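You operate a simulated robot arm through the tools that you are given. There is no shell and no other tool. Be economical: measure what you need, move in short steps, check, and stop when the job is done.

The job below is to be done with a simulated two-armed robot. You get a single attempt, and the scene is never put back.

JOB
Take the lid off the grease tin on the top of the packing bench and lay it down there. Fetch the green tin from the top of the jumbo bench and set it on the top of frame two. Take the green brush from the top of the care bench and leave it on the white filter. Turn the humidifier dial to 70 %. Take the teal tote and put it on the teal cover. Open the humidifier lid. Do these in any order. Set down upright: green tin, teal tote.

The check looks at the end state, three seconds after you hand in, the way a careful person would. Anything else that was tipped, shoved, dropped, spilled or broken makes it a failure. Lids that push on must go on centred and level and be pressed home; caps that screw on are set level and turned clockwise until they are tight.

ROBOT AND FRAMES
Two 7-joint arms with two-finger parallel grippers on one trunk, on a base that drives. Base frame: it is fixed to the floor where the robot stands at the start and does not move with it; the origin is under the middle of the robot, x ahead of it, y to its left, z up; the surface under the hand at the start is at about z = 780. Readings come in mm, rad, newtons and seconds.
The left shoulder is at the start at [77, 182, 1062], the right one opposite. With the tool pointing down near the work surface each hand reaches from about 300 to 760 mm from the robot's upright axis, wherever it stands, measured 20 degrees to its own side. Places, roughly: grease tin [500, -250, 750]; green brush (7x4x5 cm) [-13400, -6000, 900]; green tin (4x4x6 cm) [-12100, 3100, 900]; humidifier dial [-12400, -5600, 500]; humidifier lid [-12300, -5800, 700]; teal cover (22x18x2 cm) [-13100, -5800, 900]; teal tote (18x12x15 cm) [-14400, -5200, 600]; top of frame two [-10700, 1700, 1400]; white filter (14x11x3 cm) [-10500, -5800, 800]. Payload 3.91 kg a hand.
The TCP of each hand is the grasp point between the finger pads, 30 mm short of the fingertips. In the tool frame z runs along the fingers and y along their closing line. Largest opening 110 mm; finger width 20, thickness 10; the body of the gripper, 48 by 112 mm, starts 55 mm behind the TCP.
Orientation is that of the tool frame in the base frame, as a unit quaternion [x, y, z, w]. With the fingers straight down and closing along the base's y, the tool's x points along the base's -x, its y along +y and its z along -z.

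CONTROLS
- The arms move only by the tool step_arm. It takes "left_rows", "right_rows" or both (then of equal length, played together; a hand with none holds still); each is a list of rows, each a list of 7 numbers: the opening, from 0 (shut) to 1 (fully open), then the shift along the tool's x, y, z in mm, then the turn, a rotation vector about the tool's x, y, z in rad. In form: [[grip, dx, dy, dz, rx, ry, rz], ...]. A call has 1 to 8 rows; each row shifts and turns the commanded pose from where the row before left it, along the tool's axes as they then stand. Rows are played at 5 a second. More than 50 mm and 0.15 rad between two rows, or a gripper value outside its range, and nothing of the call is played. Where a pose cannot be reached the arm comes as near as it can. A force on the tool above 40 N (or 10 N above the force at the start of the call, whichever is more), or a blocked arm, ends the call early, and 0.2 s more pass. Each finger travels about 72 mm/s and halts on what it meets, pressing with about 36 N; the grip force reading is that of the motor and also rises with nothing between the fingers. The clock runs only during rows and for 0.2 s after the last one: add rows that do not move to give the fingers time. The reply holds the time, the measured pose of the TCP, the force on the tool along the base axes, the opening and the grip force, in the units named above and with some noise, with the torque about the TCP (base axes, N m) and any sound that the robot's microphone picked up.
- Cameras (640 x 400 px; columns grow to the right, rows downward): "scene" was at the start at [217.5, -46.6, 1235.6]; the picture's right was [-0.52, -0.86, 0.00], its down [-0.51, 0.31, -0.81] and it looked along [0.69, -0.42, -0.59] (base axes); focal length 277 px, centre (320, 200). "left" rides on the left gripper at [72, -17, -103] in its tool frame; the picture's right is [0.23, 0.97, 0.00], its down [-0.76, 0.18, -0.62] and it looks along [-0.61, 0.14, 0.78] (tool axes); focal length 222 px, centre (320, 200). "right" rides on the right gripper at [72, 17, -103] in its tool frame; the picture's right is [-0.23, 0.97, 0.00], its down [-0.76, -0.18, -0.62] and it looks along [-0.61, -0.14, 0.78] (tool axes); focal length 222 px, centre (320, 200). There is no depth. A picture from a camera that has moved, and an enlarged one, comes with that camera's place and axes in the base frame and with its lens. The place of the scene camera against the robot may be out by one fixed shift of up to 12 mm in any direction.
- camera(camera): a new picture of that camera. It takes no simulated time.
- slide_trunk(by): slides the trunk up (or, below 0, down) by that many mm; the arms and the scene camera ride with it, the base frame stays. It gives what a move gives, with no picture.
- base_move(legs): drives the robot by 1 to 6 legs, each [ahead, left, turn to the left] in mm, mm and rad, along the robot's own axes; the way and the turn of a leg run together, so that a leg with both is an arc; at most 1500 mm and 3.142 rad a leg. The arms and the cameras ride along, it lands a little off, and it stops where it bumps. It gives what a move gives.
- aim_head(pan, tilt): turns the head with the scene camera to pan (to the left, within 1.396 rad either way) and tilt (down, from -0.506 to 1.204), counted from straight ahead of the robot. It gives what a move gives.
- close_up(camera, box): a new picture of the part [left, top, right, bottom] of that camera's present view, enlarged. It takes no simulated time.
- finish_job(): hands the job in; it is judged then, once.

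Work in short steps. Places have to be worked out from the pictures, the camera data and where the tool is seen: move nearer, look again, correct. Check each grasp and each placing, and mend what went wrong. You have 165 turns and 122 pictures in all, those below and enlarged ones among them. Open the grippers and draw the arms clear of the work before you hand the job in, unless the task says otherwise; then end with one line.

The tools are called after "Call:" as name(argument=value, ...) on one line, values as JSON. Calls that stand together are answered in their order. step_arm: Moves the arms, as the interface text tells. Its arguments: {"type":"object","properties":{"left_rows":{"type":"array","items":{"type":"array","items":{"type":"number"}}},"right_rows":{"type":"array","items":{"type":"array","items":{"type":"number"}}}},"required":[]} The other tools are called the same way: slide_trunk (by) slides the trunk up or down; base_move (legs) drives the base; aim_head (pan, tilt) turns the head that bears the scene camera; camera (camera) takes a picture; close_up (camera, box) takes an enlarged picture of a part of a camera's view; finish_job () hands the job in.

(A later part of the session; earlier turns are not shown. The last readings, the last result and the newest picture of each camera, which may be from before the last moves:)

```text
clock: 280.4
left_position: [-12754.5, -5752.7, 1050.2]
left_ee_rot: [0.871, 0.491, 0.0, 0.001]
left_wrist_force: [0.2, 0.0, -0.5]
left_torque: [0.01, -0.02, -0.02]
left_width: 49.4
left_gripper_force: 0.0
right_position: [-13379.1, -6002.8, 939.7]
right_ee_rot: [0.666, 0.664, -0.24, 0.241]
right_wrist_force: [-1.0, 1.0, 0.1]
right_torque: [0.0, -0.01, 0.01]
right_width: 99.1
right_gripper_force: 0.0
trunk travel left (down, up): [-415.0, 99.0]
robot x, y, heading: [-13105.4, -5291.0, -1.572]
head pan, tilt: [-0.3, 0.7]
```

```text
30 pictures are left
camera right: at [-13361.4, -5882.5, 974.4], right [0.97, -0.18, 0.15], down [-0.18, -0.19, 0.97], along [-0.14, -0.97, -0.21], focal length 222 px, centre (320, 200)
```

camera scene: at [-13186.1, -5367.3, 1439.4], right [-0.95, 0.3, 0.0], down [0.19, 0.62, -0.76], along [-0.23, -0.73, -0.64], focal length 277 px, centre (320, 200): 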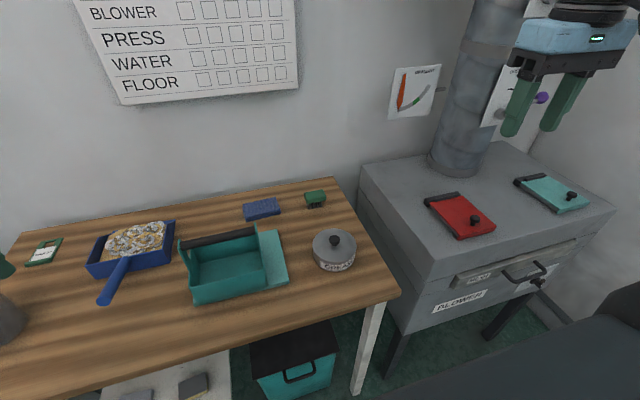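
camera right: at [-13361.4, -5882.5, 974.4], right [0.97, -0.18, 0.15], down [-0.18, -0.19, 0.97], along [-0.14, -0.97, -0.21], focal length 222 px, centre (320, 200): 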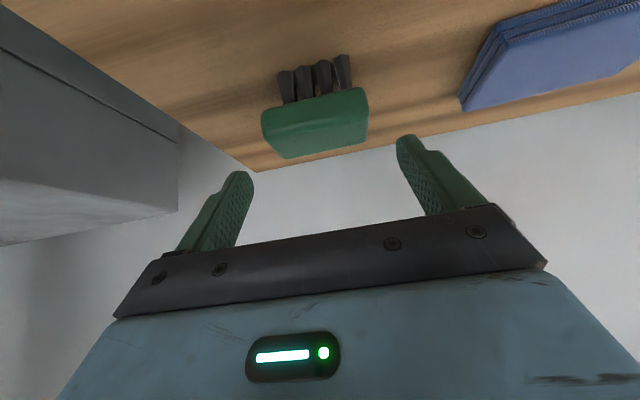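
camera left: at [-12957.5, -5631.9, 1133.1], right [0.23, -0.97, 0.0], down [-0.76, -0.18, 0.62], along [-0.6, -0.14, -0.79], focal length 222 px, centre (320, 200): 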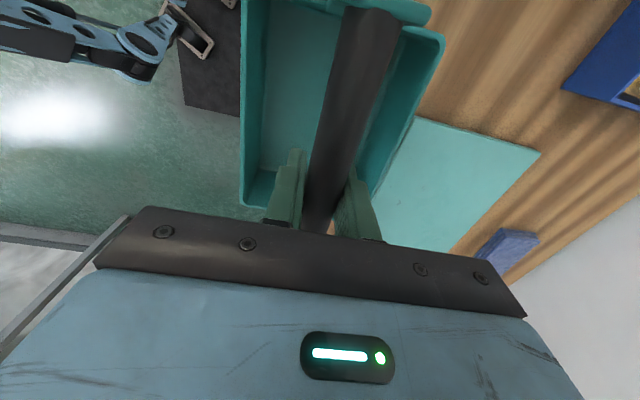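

Brush nicely between the fingers ahead. Move down 33 mm onto it and close.

Call:
step_arm(right_rows=[[0.9, 9, 4, 15, 0, 0, 0], [0.9, 9, 0, 15, 0, 0, 0], [0.9, 0, 0, 0, 0, 0, 0]])

Call:
camera(camera="right")

```text
clock: 281.2
left_position: [-12753.4, -5753.4, 1050.5]
left_ee_rot: [0.871, 0.491, 0.0, 0.001]
left_wrist_force: [0.1, -0.3, -0.6]
left_torque: [0.0, -0.01, -0.01]
left_width: 49.6
left_gripper_force: 0.2
right_position: [-13374.5, -6010.7, 904.5]
right_ee_rot: [0.666, 0.664, -0.24, 0.241]
right_wrist_force: [-0.8, 1.4, -0.8]
right_torque: [0.02, 0.0, 0.03]
right_width: 99.0
right_gripper_force: 0.0
trunk travel left (down, up): [-415.0, 99.0]
robot x, y, heading: [-13101.8, -5284.7, -1.571]
head pan, tilt: [-0.3, 0.7]
```

```text
29 pictures are left
camera right: at [-13357.3, -5888.5, 939.4], right [0.97, -0.18, 0.15], down [-0.18, -0.19, 0.97], along [-0.14, -0.97, -0.21], focal length 222 px, centre (320, 200)
```

right: 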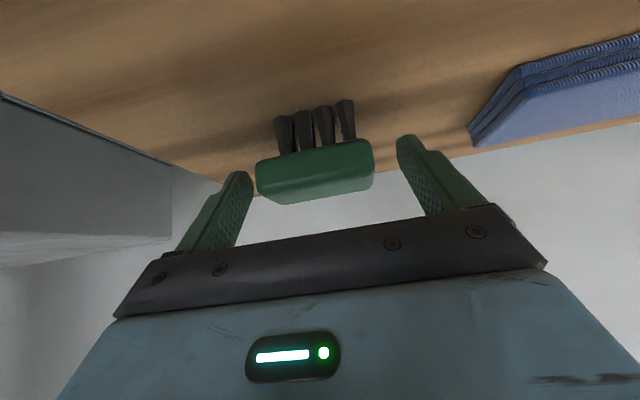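

The block is right between the fingertips. A few mm further in, then close.

Call:
step_arm(right_rows=[[0.9, 0, 0, 6, 0, 0, 0], [0.6, 0, 0, 0, 0, 0, 0], [0.4, 0, 0, 0, 0, 0, 0], [0.4, 0, 0, 0, 0, 0, 0], [0.4, 0, 0, 0, 0, 0, 0]])

Call:
step_arm(right_rows=[[0.4, -7, 0, -8, 0, 0, 0], [0.4, -25, 0, -30, 0, 0, 0], [0.4, -25, 0, -30, 0, 0, 0], [0.4, 0, 0, 0, 0, 0, 0]])

Call:
camera(camera="right")

```text
clock: 282.4
left_position: [-12752.6, -5752.3, 1051.4]
left_ee_rot: [0.871, 0.491, 0.0, 0.001]
left_wrist_force: [0.0, 0.1, -0.6]
left_torque: [-0.02, 0.0, 0.02]
left_width: 49.5
left_gripper_force: 0.1
right_position: [-13375.7, -6014.5, 900.1]
right_ee_rot: [0.666, 0.664, -0.239, 0.241]
right_wrist_force: [-0.2, -0.2, 1.0]
right_torque: [0.04, 0.03, -0.02]
right_width: 65.6
right_gripper_force: 36.4
trunk travel left (down, up): [-415.0, 99.0]
robot x, y, heading: [-13105.4, -5291.6, -1.571]
head pan, tilt: [-0.3, 0.7]
```

```text
clock: 283.4
left_position: [-12753.4, -5754.1, 1050.9]
left_ee_rot: [0.871, 0.491, -0.002, 0.001]
left_wrist_force: [0.2, 0.4, -0.6]
left_torque: [0.01, -0.04, 0.0]
left_width: 49.4
left_gripper_force: 0.0
right_position: [-13376.4, -6014.2, 989.0]
right_ee_rot: [0.666, 0.664, -0.24, 0.24]
right_wrist_force: [0.8, 0.1, -1.0]
right_torque: [0.02, 0.02, 0.02]
right_width: 65.7
right_gripper_force: 35.7
trunk travel left (down, up): [-415.0, 99.0]
robot x, y, heading: [-13109.3, -5293.7, -1.575]
head pan, tilt: [-0.3, 0.7]
```

```text
28 pictures are left
camera right: at [-13358.0, -5892.7, 1022.6], right [0.97, -0.18, 0.15], down [-0.18, -0.19, 0.97], along [-0.14, -0.97, -0.21], focal length 222 px, centre (320, 200)
```

right: 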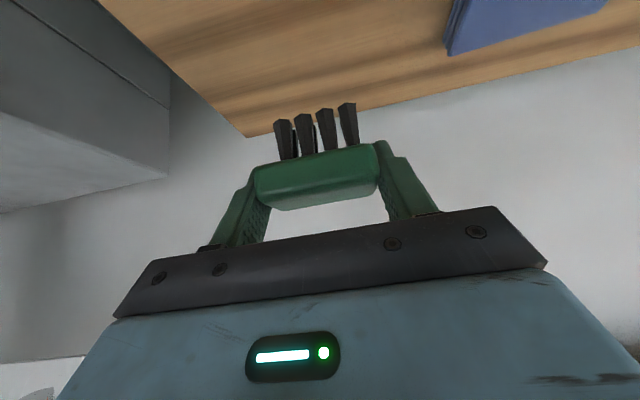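

Brush firmly held. Raise, back off 550 mm, draw the hand in, and shift left along the wall towards the filter.

Call:
slide_trunk(by=80)

Call:
base_move(legs=[[-550, 0, 0]])

Call:
step_arm(right_rows=[[0.4, 34, -5, -29, 0, 0, 0], [0.4, 34, -5, -29, 0, 0, 0], [0.4, 34, -5, -29, 0, 0, 0], [0.4, 34, -5, -29, 0, 0, 0], [0.4, 34, -5, -29, 0, 0, 0]], left_rows=[[0.4, 0, 0, -20, 0, 0, -0.1], [0.4, 30, 0, -20, 0, 0, -0.1], [0.4, 30, 0, -10, 0, 0, -0.1], [0.4, 30, 0, 0, 0, 0, -0.1], [0.4, 30, 0, 0, 0, 0, -0.1]])

Call:
base_move(legs=[[0, 1400, 0], [0, 1430, 0]])

Call:
camera(camera="scene")

```text
clock: 284.6
left_position: [-12753.8, -5753.8, 1129.1]
left_ee_rot: [0.872, 0.49, 0.001, -0.001]
left_wrist_force: [-0.2, -0.7, -0.4]
left_torque: [0.01, 0.03, -0.04]
left_width: 49.7
left_gripper_force: 0.1
right_position: [-13376.0, -6007.1, 1152.7]
right_ee_rot: [0.652, 0.649, -0.278, 0.278]
right_wrist_force: [-0.1, 1.2, -1.4]
right_torque: [-0.06, 0.01, 0.0]
right_width: 65.3
right_gripper_force: 36.0
trunk travel left (down, up): [-495.0, 19.0]
robot x, y, heading: [-13103.7, -5288.3, -1.577]
head pan, tilt: [-0.3, 0.7]
```

```text
clock: 287.7
left_position: [-12750.1, -5205.6, 1130.8]
left_ee_rot: [0.871, 0.49, -0.002, 0.001]
left_wrist_force: [0.0, -0.1, -0.3]
left_torque: [-0.01, 0.01, 0.0]
left_width: 49.8
left_gripper_force: 0.0
right_position: [-13373.3, -5458.8, 1154.6]
right_ee_rot: [0.65, 0.648, -0.28, 0.281]
right_wrist_force: [-0.8, -0.4, -0.3]
right_torque: [0.01, 0.01, -0.03]
right_width: 65.5
right_gripper_force: 35.8
trunk travel left (down, up): [-495.0, 19.0]
robot x, y, heading: [-13104.6, -4739.5, -1.58]
head pan, tilt: [-0.3, 0.7]
```

```text
clock: 288.9
left_position: [-12717.1, -5086.4, 1181.0]
left_ee_rot: [0.722, 0.692, -0.001, 0.001]
left_wrist_force: [-0.8, 0.0, 0.1]
left_torque: [-0.03, -0.02, 0.01]
left_width: 44.0
left_gripper_force: 0.0
right_position: [-13397.5, -5235.4, 1132.3]
right_ee_rot: [0.65, 0.647, -0.281, 0.282]
right_wrist_force: [-0.4, 0.4, -1.2]
right_torque: [0.0, 0.01, -0.01]
right_width: 65.6
right_gripper_force: 36.1
trunk travel left (down, up): [-495.0, 19.0]
robot x, y, heading: [-13098.7, -4740.9, -1.577]
head pan, tilt: [-0.3, 0.7]
```

```text
clock: 313.8
left_position: [-9876.6, -5132.2, 1181.6]
left_ee_rot: [0.729, 0.684, 0.0, 0.001]
left_wrist_force: [-0.3, -0.7, -0.4]
left_torque: [-0.02, 0.01, 0.01]
left_width: 44.2
left_gripper_force: 0.2
right_position: [-10559.8, -5266.0, 1130.9]
right_ee_rot: [0.657, 0.642, -0.283, 0.278]
right_wrist_force: [0.5, 1.1, -0.8]
right_torque: [0.03, -0.04, 0.0]
right_width: 65.7
right_gripper_force: 36.3
trunk travel left (down, up): [-495.0, 19.0]
robot x, y, heading: [-10255.1, -4774.7, -1.589]
head pan, tilt: [-0.3, 0.7]
```

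```text
27 pictures are left
camera scene: at [-10279.6, -4894.2, 1424.4], right [-0.95, 0.32, 0.0], down [0.2, 0.61, -0.76], along [-0.24, -0.73, -0.64], focal length 277 px, centre (320, 200)
```

scene: 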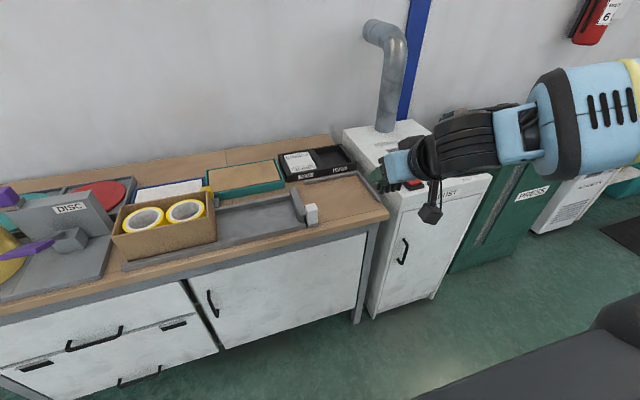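

The filter's listed place projects to about pixel (300,165). Zooming there.

Call:
close_up(camera="scene", box=[120, 120, 440, 280])

```text
2.00 times, centred on (280, 200) of scene
camera zoom: at [-10279.6, -4894.2, 1424.4], right [-0.95, 0.32, 0.0], down [0.2, 0.61, -0.76], along [-0.24, -0.73, -0.64], focal length 554 px, centre (400, 200)
```

zoom: 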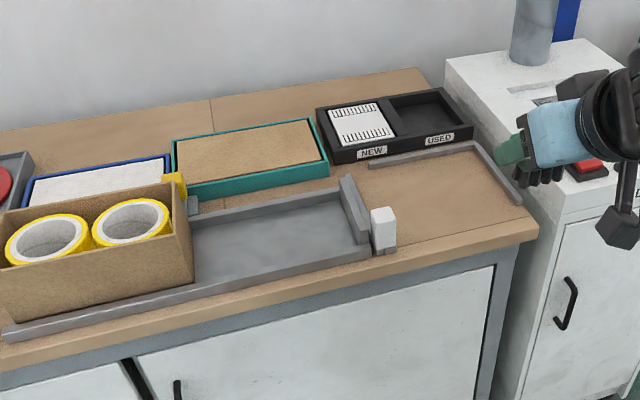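

The white pleated filter sits in the NEW tray, ≈(-10499,-5800,~845). Bench front is at y≈-5441. Drive forward 340 and look with the wrist camera.

Call:
base_move(legs=[[345, 0, 0.018]])

Call:
step_arm(right_rows=[[0.4, 0, 0, 0, 0, 0.12, 0], [0.4, -23, 15, 19, 0, 0, 0], [0.4, -23, 15, 19, 0, 0, 0], [0.4, 0, 15, 0, 0, 0, 0], [0.4, 0, 0, 0, 0, 0, 0]])

Call:
camera(camera="scene")

Call:
camera(camera="right")

```text
clock: 316.1
left_position: [-9875.8, -5469.6, 1180.6]
left_ee_rot: [0.724, 0.69, -0.001, 0.001]
left_wrist_force: [0.0, -0.3, 0.2]
left_torque: [0.01, 0.02, 0.0]
left_width: 43.9
left_gripper_force: 0.0
right_position: [-10556.1, -5617.3, 1131.0]
right_ee_rot: [0.651, 0.647, -0.28, 0.281]
right_wrist_force: [-0.2, -0.4, -0.7]
right_torque: [0.0, 0.0, 0.0]
right_width: 65.5
right_gripper_force: 35.8
trunk travel left (down, up): [-495.0, 19.0]
robot x, y, heading: [-10261.8, -5121.3, -1.582]
head pan, tilt: [-0.3, 0.7]
```

```text
clock: 317.3
left_position: [-9876.0, -5471.6, 1180.3]
left_ee_rot: [0.724, 0.69, -0.001, 0.0]
left_wrist_force: [0.1, -0.4, -0.1]
left_torque: [0.02, 0.01, 0.02]
left_width: 44.3
left_gripper_force: 0.1
right_position: [-10511.7, -5674.7, 1131.4]
right_ee_rot: [0.667, 0.663, -0.241, 0.241]
right_wrist_force: [-0.2, 0.0, -0.9]
right_torque: [0.01, -0.01, 0.01]
right_width: 65.5
right_gripper_force: 36.1
trunk travel left (down, up): [-495.0, 19.0]
robot x, y, heading: [-10259.9, -5123.9, -1.572]
head pan, tilt: [-0.3, 0.7]
```

```text
25 pictures are left
camera scene: at [-10282.8, -5239.9, 1424.4], right [-0.95, 0.3, 0.0], down [0.19, 0.61, -0.76], along [-0.23, -0.73, -0.64], focal length 277 px, centre (320, 200)
```

scene: 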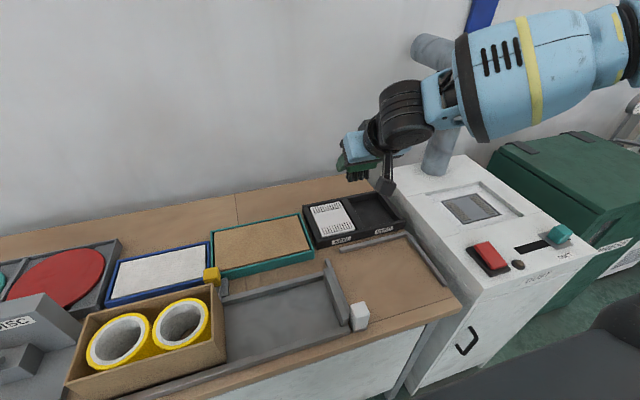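

```text
24 pictures are left
camera right: at [-10493.2, -5554.8, 1165.7], right [0.97, -0.18, 0.15], down [-0.18, -0.19, 0.97], along [-0.15, -0.97, -0.21], focal length 222 px, centre (320, 200)
```

right: 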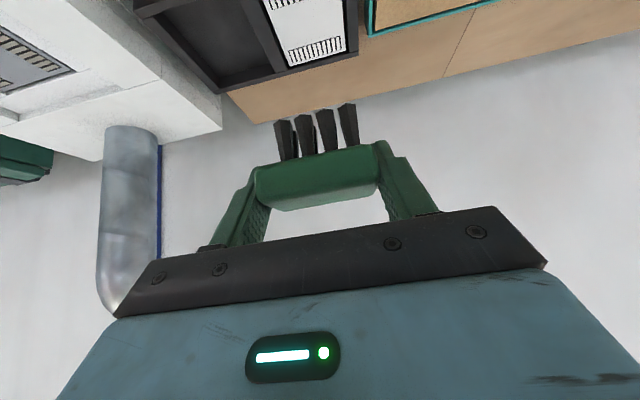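

Filter centre triangulates to ≈(-10504,-5832), top z≈827. Move over it, lowering the trunk 120.

Call:
step_arm(right_rows=[[0.4, -29, 2, 24, 0, 0, 0], [0.4, -29, 2, 24, 0, 0, 0], [0.4, -29, 2, 24, 0, 0, 0], [0.4, -29, 2, 24, 0, 0, 0], [0.4, 0, 0, 0, 0, 0, 0]])

Call:
slide_trunk(by=-130)

Call:
camera(camera="scene")

```text
clock: 318.5
left_position: [-9876.5, -5470.4, 1180.4]
left_ee_rot: [0.724, 0.69, -0.001, 0.0]
left_wrist_force: [0.2, 0.2, -0.4]
left_torque: [-0.01, 0.0, -0.01]
left_width: 44.0
left_gripper_force: 0.0
right_position: [-10513.2, -5812.1, 1134.7]
right_ee_rot: [0.666, 0.663, -0.242, 0.241]
right_wrist_force: [0.6, -0.2, -0.8]
right_torque: [-0.03, 0.05, 0.0]
right_width: 65.5
right_gripper_force: 36.1
right hand out of reach, approached as far as the arm can: row 4
trunk travel left (down, up): [-495.0, 19.0]
robot x, y, heading: [-10261.3, -5121.3, -1.575]
head pan, tilt: [-0.3, 0.7]
```

```text
clock: 320.1
left_position: [-9875.2, -5470.2, 1050.9]
left_ee_rot: [0.724, 0.69, -0.002, 0.001]
left_wrist_force: [1.1, -0.5, 0.4]
left_torque: [0.02, 0.02, 0.01]
left_width: 43.9
left_gripper_force: 0.1
right_position: [-10512.1, -5812.4, 1004.0]
right_ee_rot: [0.667, 0.663, -0.24, 0.241]
right_wrist_force: [-0.3, 0.4, -0.7]
right_torque: [0.01, 0.02, 0.01]
right_width: 65.3
right_gripper_force: 36.3
trunk travel left (down, up): [-365.0, 149.0]
robot x, y, heading: [-10261.6, -5118.8, -1.578]
head pan, tilt: [-0.3, 0.7]
```

```text
23 pictures are left
camera scene: at [-10282.8, -5330.1, 1271.1], right [-0.95, 0.3, 0.0], down [0.19, 0.61, -0.77], along [-0.23, -0.73, -0.64], focal length 277 px, centre (320, 200)
```

scene: 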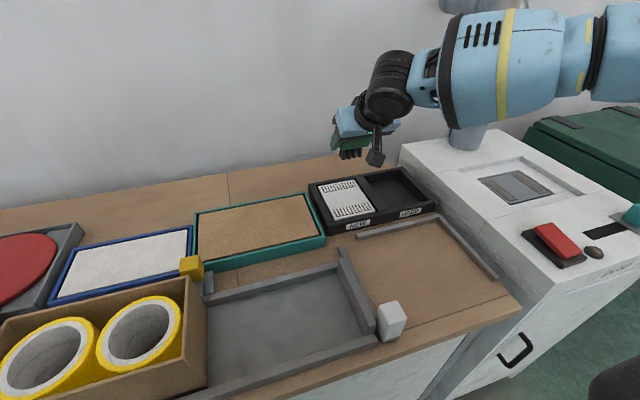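

Filter at (-10504,-5825). Descend ~90 mm with the small correction and look.

Call:
step_arm(right_rows=[[0.4, 17, 3, 25, 0, 0, 0], [0.4, 17, 3, 25, 0, 0, 0], [0.4, 17, 2, 25, 0, 0, 0], [0.4, 0, 0, 0, 0, 0, 0]])

Call:
close_up(camera="scene", box=[280, 110, 440, 250])

```text
clock: 321.1
left_position: [-9876.4, -5470.0, 1051.1]
left_ee_rot: [0.724, 0.69, -0.001, 0.0]
left_wrist_force: [-0.6, 0.3, -1.2]
left_torque: [0.0, 0.01, 0.03]
left_width: 43.9
left_gripper_force: 0.1
right_position: [-10503.6, -5820.0, 912.7]
right_ee_rot: [0.666, 0.663, -0.24, 0.241]
right_wrist_force: [-0.1, 0.5, -0.1]
right_torque: [-0.02, 0.03, 0.01]
right_width: 65.5
right_gripper_force: 35.9
trunk travel left (down, up): [-365.0, 149.0]
robot x, y, heading: [-10260.1, -5122.4, -1.582]
head pan, tilt: [-0.3, 0.7]
```

```text
2.86 times, centred on (360, 180) of scene
camera zoom: at [-10282.8, -5329.9, 1271.2], right [-0.95, 0.3, 0.0], down [0.19, 0.61, -0.77], along [-0.23, -0.73, -0.64], focal length 791 px, centre (206, 257)
```

zoom: 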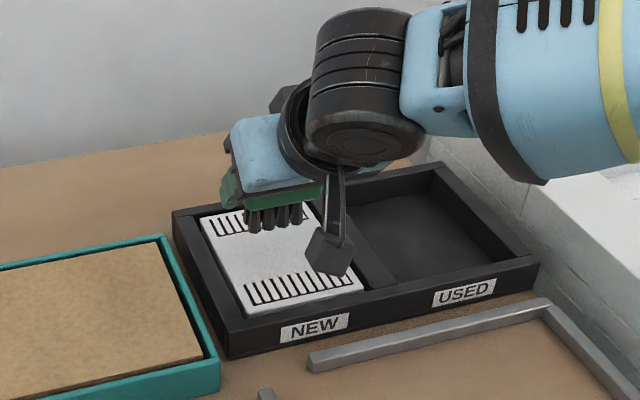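

Brush is above the filter. Lower in 4 mm steps.

Call:
step_arm(right_rows=[[0.4, 3.2, 0, 3.8, 0, 0, 0], [0.4, 3.2, 0, 3.8, 0, 0, 0], [0.4, 3.2, 0, 3.8, 0, 0, 0], [0.4, 2.6, 0, 3.1, 0, 0, 0], [0.4, 2.6, 0, 3.1, 0, 0, 0], [0.4, 2.6, 0, 3.1, 0, 0, 0], [0.4, 1.9, 0, 2.3, 0, 0, 0], [0.4, 1.9, 0, 2.3, 0, 0, 0]])

Call:
close_up(camera="scene", box=[280, 110, 440, 250])

```text
clock: 322.9
left_position: [-9875.5, -5470.7, 1051.2]
left_ee_rot: [0.723, 0.69, -0.001, 0.001]
left_wrist_force: [0.8, 0.4, -1.1]
left_torque: [0.01, 0.02, -0.01]
left_width: 44.0
left_gripper_force: 0.1
right_position: [-10504.2, -5821.0, 879.4]
right_ee_rot: [0.666, 0.663, -0.24, 0.241]
right_wrist_force: [0.0, 0.1, -1.0]
right_torque: [0.02, 0.01, 0.01]
right_width: 65.5
right_gripper_force: 36.0
trunk travel left (down, up): [-365.0, 149.0]
robot x, y, heading: [-10262.1, -5121.0, -1.572]
head pan, tilt: [-0.3, 0.7]
```

```text
2.86 times, centred on (360, 180) of scene
camera zoom: at [-10283.0, -5330.3, 1271.1], right [-0.95, 0.3, 0.0], down [0.19, 0.61, -0.76], along [-0.23, -0.73, -0.64], focal length 791 px, centre (206, 257)
```

zoom: 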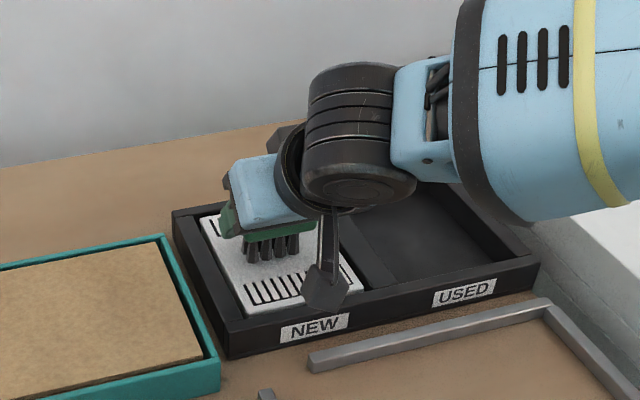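

Close to the surface; continue with 2 mm steps.

Call:
step_arm(right_rows=[[0.4, 1.3, 0, 1.5, 0, 0, 0], [0.4, 1.3, 0, 1.5, 0, 0, 0], [0.4, 1.3, 0, 1.5, 0, 0, 0], [0.4, 1.3, 0, 1.5, 0, 0, 0], [0.4, 1.3, 0, 1.5, 0, 0, 0], [0.4, 1.3, 0, 1.5, 0, 0, 0]])

Call:
close_up(camera="scene", box=[310, 160, 390, 230])

```text
clock: 324.3
left_position: [-9874.8, -5468.5, 1051.0]
left_ee_rot: [0.724, 0.69, -0.001, 0.002]
left_wrist_force: [0.0, 0.3, -0.8]
left_torque: [0.0, 0.0, 0.01]
left_width: 43.9
left_gripper_force: 0.1
right_position: [-10505.0, -5820.4, 871.0]
right_ee_rot: [0.666, 0.662, -0.242, 0.244]
right_wrist_force: [-1.2, 0.8, 16.9]
right_torque: [0.29, 0.05, 0.05]
right_width: 65.4
right_gripper_force: 36.1
trunk travel left (down, up): [-365.0, 149.0]
robot x, y, heading: [-10257.3, -5125.5, -1.579]
head pan, tilt: [-0.3, 0.7]
```

```text
5.71 times, centred on (350, 195) of scene
camera zoom: at [-10282.6, -5328.4, 1271.6], right [-0.95, 0.3, 0.0], down [0.19, 0.61, -0.77], along [-0.23, -0.73, -0.64], focal length 1581 px, centre (149, 229)
```

zoom: 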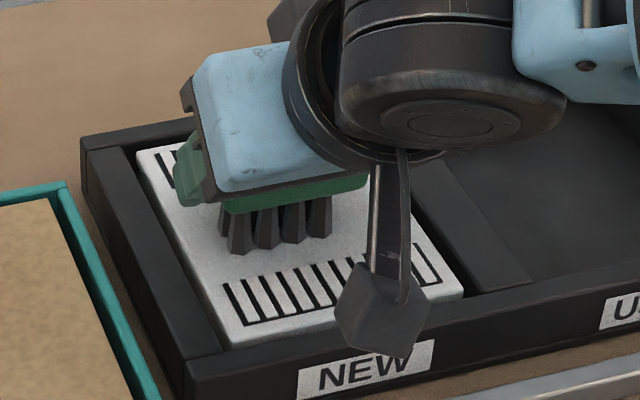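

Brush stands on the filter (17 N). Ease 1 mm up, open just enough, withdraw along the finger axis.

Call:
step_arm(right_rows=[[0.4, -1, 0, -1, 0, 0, 0], [0.65, 0, 0, 0, 0, 0, 0], [0.7, 0, 0, 0, 0, 0, 0], [0.7, 0, 0, 0, 0, 0, 0], [0.7, 0, 0, -25, 0, 0, 0], [0.7, 0, 0, -35, 0, 0, 0], [0.7, 0, 0, -45, 0, 0, 0], [0.7, 0, 0, -45, 0, 0, 0]])

Call:
close_up(camera="scene", box=[280, 110, 440, 250])

```text
clock: 326.1
left_position: [-9875.6, -5469.2, 1051.5]
left_ee_rot: [0.723, 0.69, -0.001, 0.001]
left_wrist_force: [-1.4, -0.8, -1.4]
left_torque: [-0.05, 0.0, -0.01]
left_width: 44.1
left_gripper_force: 0.1
right_position: [-10506.0, -5723.4, 984.2]
right_ee_rot: [0.667, 0.662, -0.241, 0.24]
right_wrist_force: [-1.0, -0.3, -0.6]
right_torque: [-0.01, 0.01, -0.04]
right_width: 76.9
right_gripper_force: 0.0
trunk travel left (down, up): [-365.0, 149.0]
robot x, y, heading: [-10259.0, -5119.2, -1.573]
head pan, tilt: [-0.3, 0.7]
```

```text
2.86 times, centred on (360, 180) of scene
camera zoom: at [-10282.8, -5329.1, 1271.3], right [-0.95, 0.3, 0.0], down [0.19, 0.61, -0.77], along [-0.23, -0.73, -0.64], focal length 791 px, centre (206, 257)
```

zoom: 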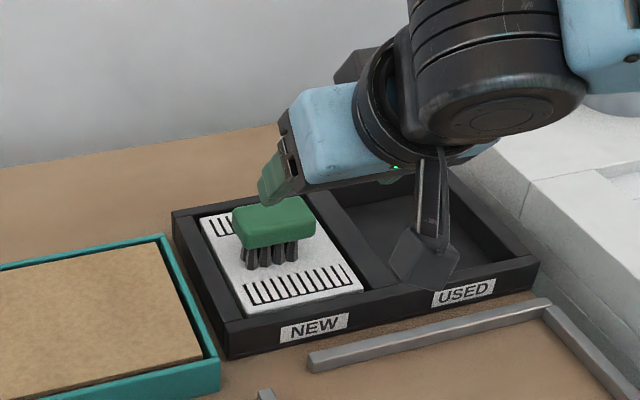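

Brush stands on the filter. Raise, back off, straighten the right hand, then turn to look toward +y for the way to the jumbo bench.

Call:
slide_trunk(by=110)

Call:
base_move(legs=[[-500, 0, 0]])

Call:
step_arm(right_rows=[[0.7, 20, -5, -20, 0, 0.14, 0], [0.7, 25, -5, -10, 0, 0.14, 0], [0.7, 30, -5, -10, 0, 0.14, 0], [0.7, 30, -5, 0, 0, 0.14, 0], [0.7, 30, -5, 0, 0, 0.13, 0]])

Call:
base_move(legs=[[-200, 0, 0], [0, 0, 2.9]])

Call:
aim_head(pan=0.6, tilt=0.12)

Call:
camera(camera="scene")

```text
clock: 327.5
left_position: [-9876.0, -5470.7, 1159.9]
left_ee_rot: [0.723, 0.691, 0.0, 0.0]
left_wrist_force: [-0.1, -0.3, 0.4]
left_torque: [0.01, -0.02, -0.01]
left_width: 43.9
left_gripper_force: 0.0
right_position: [-10504.6, -5725.0, 1093.6]
right_ee_rot: [0.667, 0.663, -0.24, 0.24]
right_wrist_force: [0.6, 0.0, 0.1]
right_torque: [0.03, -0.04, 0.0]
right_width: 77.4
right_gripper_force: 0.1
trunk travel left (down, up): [-475.0, 39.0]
robot x, y, heading: [-10261.1, -5117.9, -1.577]
head pan, tilt: [-0.3, 0.7]
```

```text
clock: 330.4
left_position: [-9871.8, -4968.7, 1161.1]
left_ee_rot: [0.723, 0.691, 0.0, 0.002]
left_wrist_force: [-0.6, 0.1, -0.3]
left_torque: [-0.03, -0.01, 0.02]
left_width: 44.0
left_gripper_force: 0.0
right_position: [-10500.7, -5225.9, 1094.3]
right_ee_rot: [0.666, 0.664, -0.241, 0.241]
right_wrist_force: [-0.7, -0.2, 0.0]
right_torque: [-0.01, -0.01, 0.0]
right_width: 76.8
right_gripper_force: 0.1
trunk travel left (down, up): [-475.0, 39.0]
robot x, y, heading: [-10256.6, -4622.0, -1.573]
head pan, tilt: [-0.3, 0.7]
```

```text
clock: 331.6
left_position: [-9872.4, -4968.7, 1162.4]
left_ee_rot: [0.722, 0.692, 0.0, 0.001]
left_wrist_force: [-0.6, 0.0, 0.9]
left_torque: [-0.01, 0.02, 0.02]
left_width: 44.2
left_gripper_force: 0.2
right_position: [-10525.2, -5081.2, 1077.2]
right_ee_rot: [0.708, 0.706, -0.001, 0.001]
right_wrist_force: [0.0, 0.5, 0.4]
right_torque: [0.0, 0.0, -0.01]
right_width: 77.1
right_gripper_force: 0.2
trunk travel left (down, up): [-475.0, 39.0]
robot x, y, heading: [-10261.5, -4621.1, -1.573]
head pan, tilt: [-0.3, 0.7]
```

```text
clock: 339.9
left_position: [-10536.7, -3979.0, 1160.4]
left_ee_rot: [-0.586, 0.81, 0.001, 0.0]
left_wrist_force: [-0.3, -0.1, -0.1]
left_torque: [0.01, 0.02, -0.01]
left_width: 44.0
left_gripper_force: 0.1
right_position: [-9877.0, -4049.5, 1077.1]
right_ee_rot: [-0.603, 0.798, 0.002, 0.001]
right_wrist_force: [-0.2, -0.2, -0.7]
right_torque: [0.02, 0.01, -0.01]
right_width: 77.2
right_gripper_force: 0.0
trunk travel left (down, up): [-475.0, 39.0]
robot x, y, heading: [-10258.0, -4420.9, 1.295]
head pan, tilt: [-0.3, 0.7]
```

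```text
clock: 341.1
left_position: [-10535.4, -3977.8, 1160.7]
left_ee_rot: [-0.586, 0.81, 0.0, 0.001]
left_wrist_force: [-0.8, 0.0, 0.5]
left_torque: [0.02, 0.0, -0.03]
left_width: 44.0
left_gripper_force: 0.1
right_position: [-9877.3, -4048.9, 1076.9]
right_ee_rot: [-0.603, 0.798, 0.003, 0.001]
right_wrist_force: [-0.5, 0.3, -0.2]
right_torque: [0.0, -0.05, 0.0]
right_width: 76.9
right_gripper_force: 0.0
trunk travel left (down, up): [-475.0, 39.0]
robot x, y, heading: [-10258.0, -4415.2, 1.296]
head pan, tilt: [0.6, 0.12]
```

```text
18 pictures are left
camera scene: at [-10267.4, -4275.3, 1454.1], right [0.95, 0.32, 0.0], down [0.04, -0.11, -0.99], along [-0.31, 0.94, -0.12], focal length 277 px, centre (320, 200)
```

scene: 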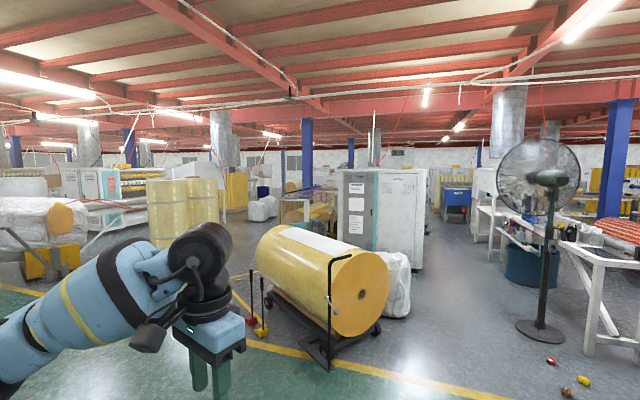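

The aisle at x≈-9820 between the roll trolley and the fan leads to +y. Align with it and advance to y≈-2900, then check.

Call:
base_move(legs=[[0, 0, 0.275], [0, -440, 0], [1400, 0, 0]])

Call:
aim_head(pan=0.0, tilt=0.2)

Call:
camera(camera="scene")

```text
clock: 353.0
left_position: [-10214.5, -2673.2, 1160.6]
left_ee_rot: [-0.695, 0.719, 0.001, 0.0]
left_wrist_force: [0.7, 0.2, -0.5]
left_torque: [0.04, -0.01, -0.01]
left_width: 44.1
left_gripper_force: 0.1
right_position: [-9562.7, -2557.9, 1078.1]
right_ee_rot: [0.709, -0.705, -0.002, -0.001]
right_wrist_force: [-0.5, -1.0, -0.1]
right_torque: [-0.01, 0.03, -0.01]
right_width: 76.8
right_gripper_force: 0.0
trunk travel left (down, up): [-475.0, 39.0]
robot x, y, heading: [-9824.5, -3019.1, 1.571]
head pan, tilt: [0.6, 0.12]
```

```text
clock: 354.0
left_position: [-10215.1, -2674.2, 1160.1]
left_ee_rot: [-0.694, 0.72, 0.001, 0.0]
left_wrist_force: [-0.3, -0.8, -0.5]
left_torque: [0.01, 0.04, 0.01]
left_width: 44.1
left_gripper_force: 0.1
right_position: [-9563.2, -2557.4, 1077.4]
right_ee_rot: [0.71, -0.704, -0.002, -0.001]
right_wrist_force: [0.1, -0.6, 0.2]
right_torque: [0.01, 0.02, 0.01]
right_width: 77.0
right_gripper_force: 0.0
trunk travel left (down, up): [-475.0, 39.0]
robot x, y, heading: [-9826.3, -3024.3, 1.577]
head pan, tilt: [0.0, 0.201]
```

```text
17 pictures are left
camera scene: at [-9822.9, -2867.0, 1446.7], right [1.0, 0.01, 0.0], down [0.0, -0.2, -0.98], along [-0.01, 0.98, -0.2], focal length 277 px, centre (320, 200)
```

scene: 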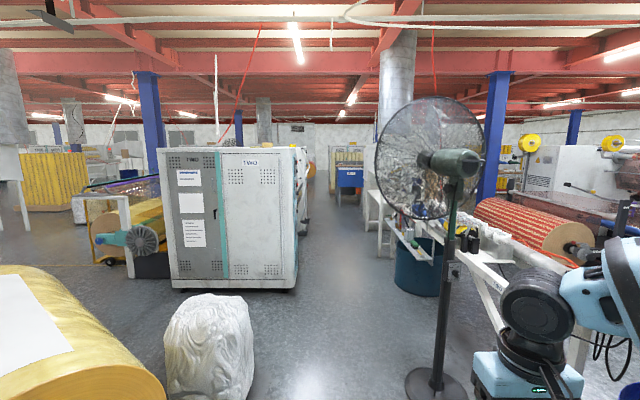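

The long white machine labelled TWO is frame two (top z≈1390, its near side at x≈-10090). The fan narrows the aisle for my elbows, so I'll pull the right hand in and pass it sideways, facing -x.

Call:
step_arm(right_rows=[[0.6, 35, 0, -20, 0, 0, 0], [0.6, 35, 0, -20, 0, 0, 0], [0.6, 30, 0, -20, 0, 0, 0]])

Call:
base_move(legs=[[0, 0, 1.571], [95, 0, 0], [0, -1050, 0], [0, -1050, 0]])

Call:
aim_head(pan=-1.0, tilt=0.2)

Call:
camera(camera="scene")

```text
clock: 354.8
left_position: [-10214.9, -2676.1, 1160.8]
left_ee_rot: [-0.694, 0.72, 0.001, 0.001]
left_wrist_force: [-0.4, -0.2, -0.7]
left_torque: [-0.02, 0.0, -0.01]
left_width: 43.7
left_gripper_force: 0.0
right_position: [-9562.4, -2659.0, 1136.2]
right_ee_rot: [0.709, -0.705, -0.003, -0.001]
right_wrist_force: [-0.9, 0.7, -0.7]
right_torque: [0.0, 0.01, 0.0]
right_width: 65.7
right_gripper_force: 0.1
trunk travel left (down, up): [-475.0, 39.0]
robot x, y, heading: [-9826.1, -3017.6, 1.575]
head pan, tilt: [0.0, 0.201]
```

```text
clock: 377.9
left_position: [-10292.5, -1311.7, 1159.6]
left_ee_rot: [1.0, -0.013, -0.002, -0.002]
left_wrist_force: [-1.0, -0.8, -0.3]
left_torque: [0.01, -0.04, -0.03]
left_width: 44.0
left_gripper_force: 0.1
right_position: [-10315.9, -659.0, 1140.0]
right_ee_rot: [1.0, 0.01, -0.006, -0.005]
right_wrist_force: [-1.3, -0.6, 0.6]
right_torque: [0.01, 0.02, -0.02]
right_width: 65.8
right_gripper_force: 0.1
trunk travel left (down, up): [-475.0, 39.0]
robot x, y, heading: [-9952.6, -914.9, -3.128]
head pan, tilt: [0.0, 0.201]
stopped in leg 4: the robot was blocked; the commanded pose is now the measured one
```

```text
clock: 379.2
left_position: [-10292.9, -1312.0, 1161.0]
left_ee_rot: [1.0, -0.013, -0.002, -0.002]
left_wrist_force: [0.3, 0.1, 0.6]
left_torque: [0.0, -0.02, -0.01]
left_width: 44.2
left_gripper_force: 0.0
right_position: [-10316.0, -660.0, 1137.8]
right_ee_rot: [1.0, 0.011, -0.005, -0.005]
right_wrist_force: [-0.3, -0.5, -0.6]
right_torque: [-0.02, 0.03, -0.01]
right_width: 65.9
right_gripper_force: 0.1
trunk travel left (down, up): [-475.0, 39.0]
robot x, y, heading: [-9955.8, -918.0, -3.128]
head pan, tilt: [-1.0, 0.201]
```

```text
16 pictures are left
camera scene: at [-10059.5, -845.9, 1447.3], right [0.83, 0.55, 0.0], down [0.11, -0.16, -0.98], along [-0.54, 0.82, -0.2], focal length 277 px, centre (320, 200)
```

scene: 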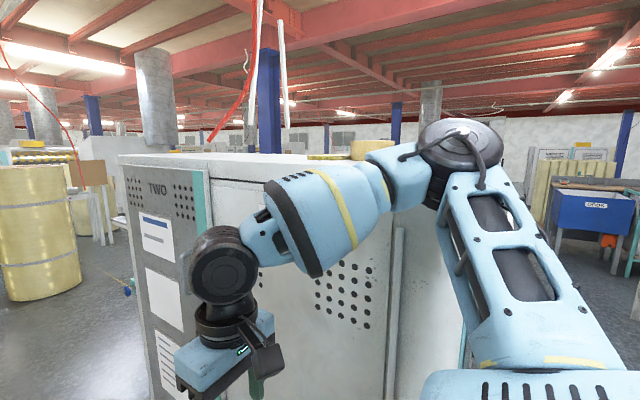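

Blocked right at the end of the leg, probably the elbow near the frame. Step away, back into the aisle centre and turn to face +y.

Call:
base_move(legs=[[0, 80, 0], [-200, 0, 0], [0, 0, -1.584]])

Call:
aim_head(pan=0.3, tilt=0.15)

Call:
camera(camera="scene")

```text
clock: 385.6
left_position: [-10143.8, -647.1, 1160.8]
left_ee_rot: [-0.694, 0.72, 0.0, 0.001]
left_wrist_force: [-0.1, 0.0, 0.5]
left_torque: [0.02, -0.02, -0.03]
left_width: 43.8
left_gripper_force: 0.0
right_position: [-9490.9, -628.5, 1136.1]
right_ee_rot: [0.711, -0.703, -0.003, -0.005]
right_wrist_force: [0.2, -0.5, -0.5]
right_torque: [0.01, -0.02, 0.02]
right_width: 65.9
right_gripper_force: 0.1
trunk travel left (down, up): [-475.0, 39.0]
robot x, y, heading: [-9754.0, -991.7, 1.577]
head pan, tilt: [-1.0, 0.201]
```

```text
clock: 387.0
left_position: [-10142.9, -646.2, 1160.5]
left_ee_rot: [-0.695, 0.719, -0.001, 0.001]
left_wrist_force: [0.1, 0.1, -0.1]
left_torque: [-0.03, 0.02, -0.03]
left_width: 44.0
left_gripper_force: 0.1
right_position: [-9491.9, -630.6, 1135.6]
right_ee_rot: [0.711, -0.703, -0.002, -0.004]
right_wrist_force: [0.7, 0.4, -0.4]
right_torque: [0.0, -0.03, -0.05]
right_width: 65.9
right_gripper_force: 0.1
trunk travel left (down, up): [-475.0, 39.0]
robot x, y, heading: [-9751.8, -991.9, 1.57]
head pan, tilt: [0.3, 0.15]
```

```text
15 pictures are left
camera scene: at [-9777.9, -843.9, 1451.4], right [0.95, 0.3, 0.0], down [0.05, -0.14, -0.99], along [-0.3, 0.94, -0.15], focal length 277 px, centre (320, 200)
```

scene: 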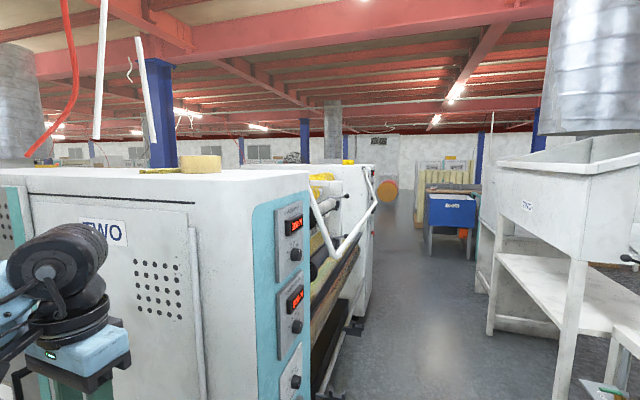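

The aisle ahead is clear (x≈-9950…-9040). Drive at x≈-9530 up to y≈2300 and look left for the jumbo bench.

Call:
base_move(legs=[[0, -215, 0], [1200, 0, 0], [1200, 0, 0], [900, 0, 0]])

Call:
aim_head(pan=1.1, tilt=0.2)

Call:
camera(camera="scene")

```text
clock: 392.2
left_position: [-9925.4, -209.9, 1167.3]
left_ee_rot: [0.716, -0.698, -0.007, 0.012]
left_wrist_force: [-0.3, -0.2, 0.1]
left_torque: [-0.02, -0.02, -0.02]
left_width: 44.0
left_gripper_force: 0.1
right_position: [-9263.2, -167.2, 1137.9]
right_ee_rot: [0.719, -0.694, -0.015, -0.003]
right_wrist_force: [0.2, 0.1, -0.4]
right_torque: [-0.02, 0.01, 0.02]
right_width: 65.9
right_gripper_force: 0.1
trunk travel left (down, up): [-475.0, 39.0]
robot x, y, heading: [-9537.5, -522.5, 1.604]
head pan, tilt: [0.3, 0.15]
stopped in leg 2: the robot was blocked; the commanded pose is now the measured one
```

```text
clock: 393.3
left_position: [-9925.7, -208.9, 1167.9]
left_ee_rot: [0.716, -0.698, -0.008, 0.012]
left_wrist_force: [-0.8, -0.6, 0.5]
left_torque: [-0.01, -0.01, 0.0]
left_width: 44.1
left_gripper_force: 0.1
right_position: [-9262.4, -171.6, 1138.7]
right_ee_rot: [0.718, -0.696, -0.014, -0.004]
right_wrist_force: [-0.3, -1.0, 1.0]
right_torque: [0.01, -0.01, 0.0]
right_width: 66.1
right_gripper_force: 0.0
trunk travel left (down, up): [-475.0, 39.0]
robot x, y, heading: [-9534.4, -520.3, 1.596]
head pan, tilt: [1.1, 0.201]
```

```text
14 pictures are left
camera scene: at [-9593.4, -445.4, 1449.5], right [0.43, 0.9, 0.01], down [0.16, -0.07, -0.98], along [-0.89, 0.42, -0.18], focal length 277 px, centre (320, 200)
```

scene: 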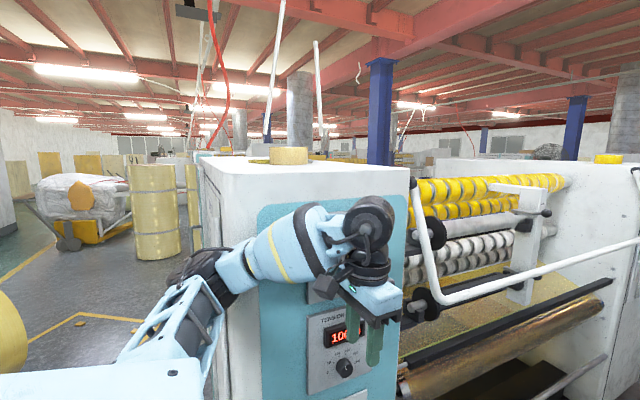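

The left elbow met the frame's corner (small contact). Back off, move to x≈-9430, turn to face -x and go along the aisle sideways, which is narrower.

Call:
base_move(legs=[[-250, 0, 0], [0, -100, 0], [0, 0, 1.54], [0, -1300, 0], [0, -1300, 0]])

```text
clock: 422.4
left_position: [-9719.5, 1434.8, 1155.1]
left_ee_rot: [1.0, -0.018, 0.011, 0.003]
left_wrist_force: [0.2, 0.1, -0.3]
left_torque: [-0.02, 0.0, -0.01]
left_width: 44.0
left_gripper_force: 0.0
right_position: [-9721.5, 2096.6, 1135.8]
right_ee_rot: [1.0, -0.011, -0.005, -0.002]
right_wrist_force: [-0.3, -0.1, -0.4]
right_torque: [0.01, 0.01, 0.0]
right_width: 66.0
right_gripper_force: 0.1
trunk travel left (down, up): [-475.0, 39.0]
robot x, y, heading: [-9365.2, 1822.5, 3.117]
head pan, tilt: [1.1, 0.201]
```

Now beside the far end of frame two. Look ahead and to the right.

Call:
aim_head(pan=-0.35, tilt=0.2)

Call:
camera(camera="scene")

```text
clock: 424.0
left_position: [-9719.4, 1434.6, 1154.6]
left_ee_rot: [1.0, -0.018, 0.011, 0.003]
left_wrist_force: [0.5, -0.1, 0.0]
left_torque: [-0.03, -0.02, -0.02]
left_width: 44.0
left_gripper_force: 0.1
right_position: [-9720.5, 2096.8, 1137.8]
right_ee_rot: [1.0, -0.011, -0.004, -0.002]
right_wrist_force: [0.6, -0.5, -0.2]
right_torque: [0.02, 0.01, -0.01]
right_width: 66.4
right_gripper_force: 0.1
trunk travel left (down, up): [-475.0, 39.0]
robot x, y, heading: [-9366.9, 1819.7, 3.12]
head pan, tilt: [-0.351, 0.201]
```

```text
13 pictures are left
camera scene: at [-9510.4, 1857.7, 1446.7], right [0.37, 0.93, 0.0], down [0.19, -0.07, -0.98], along [-0.91, 0.36, -0.2], focal length 277 px, centre (320, 200)
```

scene: 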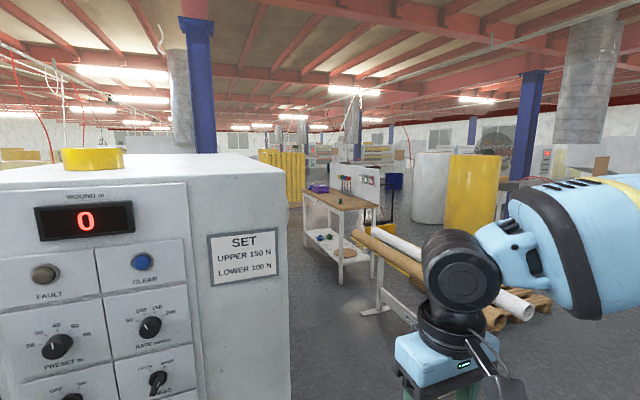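

Cabinet end of frame two is at y≈2000, top z≈1390; the jumbo bench spans x -12770…-11910, y 3010…3410. Drive through the gap facing +y to about (-11900,2420).

Call:
base_move(legs=[[0, -600, 0], [300, 0, 0], [0, 0, -1.549], [0, 1200, 0], [0, 1080, 0]])

Call:
aim_head(pan=0.15, tilt=0.5)

Call:
camera(camera="scene")

```text
clock: 433.0
left_position: [-10141.1, 2250.5, 1155.6]
left_ee_rot: [0.968, -0.25, 0.013, 0.013]
left_wrist_force: [0.6, -0.4, 1.0]
left_torque: [0.01, -0.01, -0.03]
left_width: 43.9
left_gripper_force: 0.1
right_position: [-9826.2, 2842.1, 1135.7]
right_ee_rot: [0.967, -0.256, -0.006, -0.001]
right_wrist_force: [-0.7, 0.9, -0.5]
right_torque: [-0.02, 0.0, 0.0]
right_width: 65.9
right_gripper_force: 0.0
trunk travel left (down, up): [-475.0, 39.0]
robot x, y, heading: [-9645.5, 2436.6, 2.618]
head pan, tilt: [-0.351, 0.201]
stopped in leg 3: the robot was blocked; the commanded pose is now the measured one
```

```text
clock: 433.9
left_position: [-10139.4, 2248.8, 1156.3]
left_ee_rot: [0.968, -0.251, 0.012, 0.013]
left_wrist_force: [-0.1, -0.5, 0.0]
left_torque: [0.0, -0.01, -0.01]
left_width: 44.1
left_gripper_force: 0.1
right_position: [-9824.4, 2841.1, 1137.0]
right_ee_rot: [0.967, -0.256, -0.006, -0.001]
right_wrist_force: [0.6, 0.4, -0.2]
right_torque: [-0.04, 0.0, -0.01]
right_width: 65.9
right_gripper_force: 0.0
trunk travel left (down, up): [-475.0, 39.0]
robot x, y, heading: [-9647.2, 2432.5, 2.621]
head pan, tilt: [0.15, 0.499]
```

```text
12 pictures are left
camera scene: at [-9774.8, 2494.0, 1419.7], right [0.36, 0.93, 0.0], down [0.44, -0.17, -0.88], along [-0.82, 0.32, -0.47], focal length 277 px, centre (320, 200)
```

scene: 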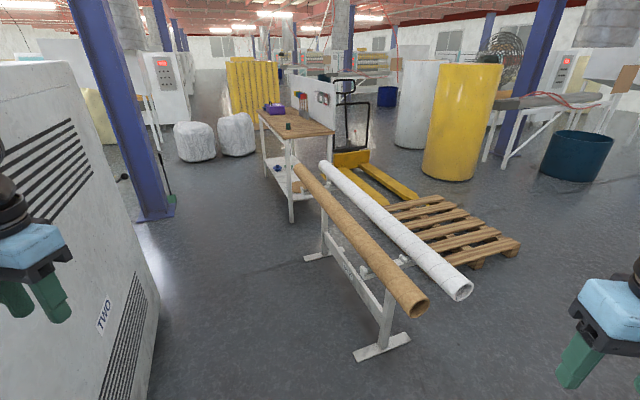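

The left elbow touched frame two's end again. Step right 160, finish the turn, then strafe left to x≈-11880.

Call:
base_move(legs=[[0, -170, 0], [0, 0, -1.05], [-80, 0, 0], [0, 1200, 0], [0, 1130, 0]])

Call:
camera(camera="scene")

```text
clock: 459.7
left_position: [-12316.4, 2805.7, 1152.9]
left_ee_rot: [0.715, -0.699, 0.008, 0.016]
left_wrist_force: [0.1, 0.1, -0.2]
left_torque: [0.03, 0.03, -0.01]
left_width: 43.9
left_gripper_force: 0.0
right_position: [-11647.8, 2834.0, 1136.7]
right_ee_rot: [0.712, -0.703, -0.001, -0.004]
right_wrist_force: [0.4, -0.3, -0.5]
right_torque: [0.03, 0.0, -0.02]
right_width: 65.9
right_gripper_force: 0.1
trunk travel left (down, up): [-475.0, 39.0]
robot x, y, heading: [-11906.9, 2471.1, 1.584]
head pan, tilt: [0.15, 0.499]
```

```text
11 pictures are left
camera scene: at [-11920.1, 2619.5, 1419.0], right [0.99, 0.16, 0.0], down [0.08, -0.47, -0.88], along [-0.14, 0.87, -0.48], focal length 277 px, centre (320, 200)
```

scene: 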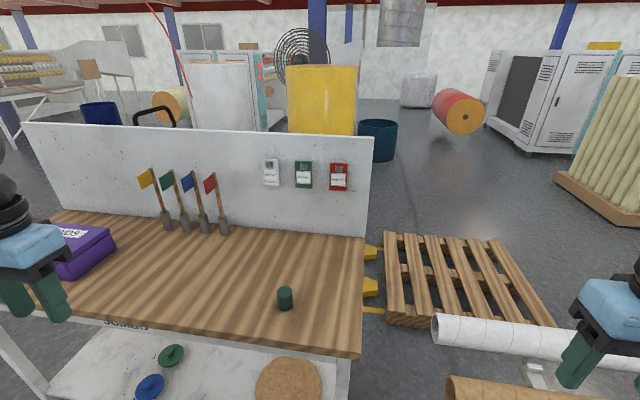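

Green tin at ≈(-12075,3067), centre z≈900. Use the left hand, tilted forward 0.8 rad (also suits the high placing). Shift base, lower trunk, tilt and approach to a standoff.

Call:
base_move(legs=[[0, -60, 0]])

Call:
slide_trunk(by=-140)

Call:
step_arm(left_rows=[[0.6, 0, -10, 0, 0, -0.134, 0], [0.6, 0, -10, 0, 0, -0.134, 0], [0.6, 0, -10, 0, 0, -0.133, 0], [0.7, 0, -10, 0, 0, -0.133, 0], [0.7, 0, -10, 0, 0, -0.133, 0], [0.7, 0, -10, 0, 0, -0.133, 0]])

Call:
step_arm(left_rows=[[0.7, -11.5, -20, 31.7, 0, 0, 0], [0.7, -11.5, -20, 31.7, 0, 0, 0], [0.7, -11.5, -20, 31.7, 0, 0, 0], [0.7, -11.5, -20, 31.7, 0, 0, 0], [0.7, -11.5, -20, 31.7, 0, 0, 0], [0.7, -11.5, -20, 31.7, 0, 0, 0], [0.7, 0, 0, 0, 0, 0, 0]])

Call:
camera(camera="left")

```text
clock: 460.9
left_position: [-12258.5, 2806.1, 1152.7]
left_ee_rot: [0.715, -0.699, 0.008, 0.016]
left_wrist_force: [-0.8, -0.1, 0.3]
left_torque: [0.02, -0.01, 0.0]
left_width: 43.8
left_gripper_force: 0.1
right_position: [-11589.6, 2834.5, 1135.3]
right_ee_rot: [0.711, -0.703, -0.001, -0.003]
right_wrist_force: [0.1, 0.7, 0.7]
right_torque: [0.02, 0.01, -0.02]
right_width: 65.8
right_gripper_force: 0.0
trunk travel left (down, up): [-475.0, 39.0]
robot x, y, heading: [-11851.4, 2469.0, 1.576]
head pan, tilt: [0.15, 0.499]
```

```text
clock: 462.6
left_position: [-12257.6, 2806.1, 1012.7]
left_ee_rot: [0.714, -0.7, 0.008, 0.017]
left_wrist_force: [0.2, -0.8, -0.6]
left_torque: [-0.05, 0.05, 0.03]
left_width: 44.1
left_gripper_force: 0.1
right_position: [-11589.5, 2833.2, 996.8]
right_ee_rot: [0.711, -0.703, -0.001, -0.005]
right_wrist_force: [0.8, 0.1, -0.9]
right_torque: [-0.03, 0.03, 0.0]
right_width: 65.9
right_gripper_force: 0.1
trunk travel left (down, up): [-335.0, 179.0]
robot x, y, heading: [-11850.3, 2469.0, 1.586]
head pan, tilt: [0.15, 0.499]
```

```text
clock: 463.9
left_position: [-12237.3, 2866.1, 1047.5]
left_ee_rot: [0.66, -0.651, -0.271, -0.259]
left_wrist_force: [0.2, -0.4, 0.4]
left_torque: [0.01, 0.02, 0.01]
left_width: 76.9
left_gripper_force: 0.1
left hand out of reach, approached as far as the arm can: row 4, 5, 6
right_position: [-11587.5, 2834.1, 996.1]
right_ee_rot: [0.711, -0.703, -0.001, -0.004]
right_wrist_force: [0.3, 0.1, 0.4]
right_torque: [-0.02, -0.01, -0.04]
right_width: 66.1
right_gripper_force: 0.2
trunk travel left (down, up): [-335.0, 179.0]
robot x, y, heading: [-11853.6, 2472.6, 1.584]
head pan, tilt: [0.15, 0.499]
```

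```text
clock: 465.6
left_position: [-12121.5, 3049.2, 957.3]
left_ee_rot: [0.661, -0.65, -0.272, -0.258]
left_wrist_force: [0.0, -1.6, 0.1]
left_torque: [-0.01, -0.01, -0.04]
left_width: 77.1
left_gripper_force: 0.0
right_position: [-11589.1, 2832.7, 996.3]
right_ee_rot: [0.711, -0.703, -0.002, -0.004]
right_wrist_force: [0.0, -0.1, -0.1]
right_torque: [0.04, 0.05, 0.01]
right_width: 65.8
right_gripper_force: 0.0
trunk travel left (down, up): [-335.0, 179.0]
robot x, y, heading: [-11849.9, 2470.9, 1.58]
head pan, tilt: [0.15, 0.499]
```

```text
10 pictures are left
camera left: at [-12101.1, 2926.2, 981.7], right [-0.97, -0.18, -0.15], down [-0.17, 0.11, 0.98], along [-0.16, 0.98, -0.14], focal length 222 px, centre (320, 200)
```

left: 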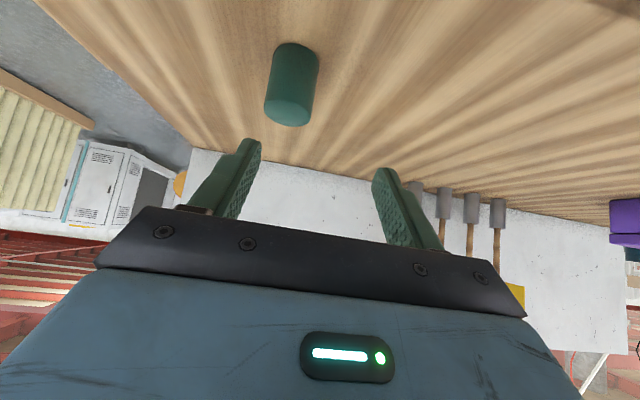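

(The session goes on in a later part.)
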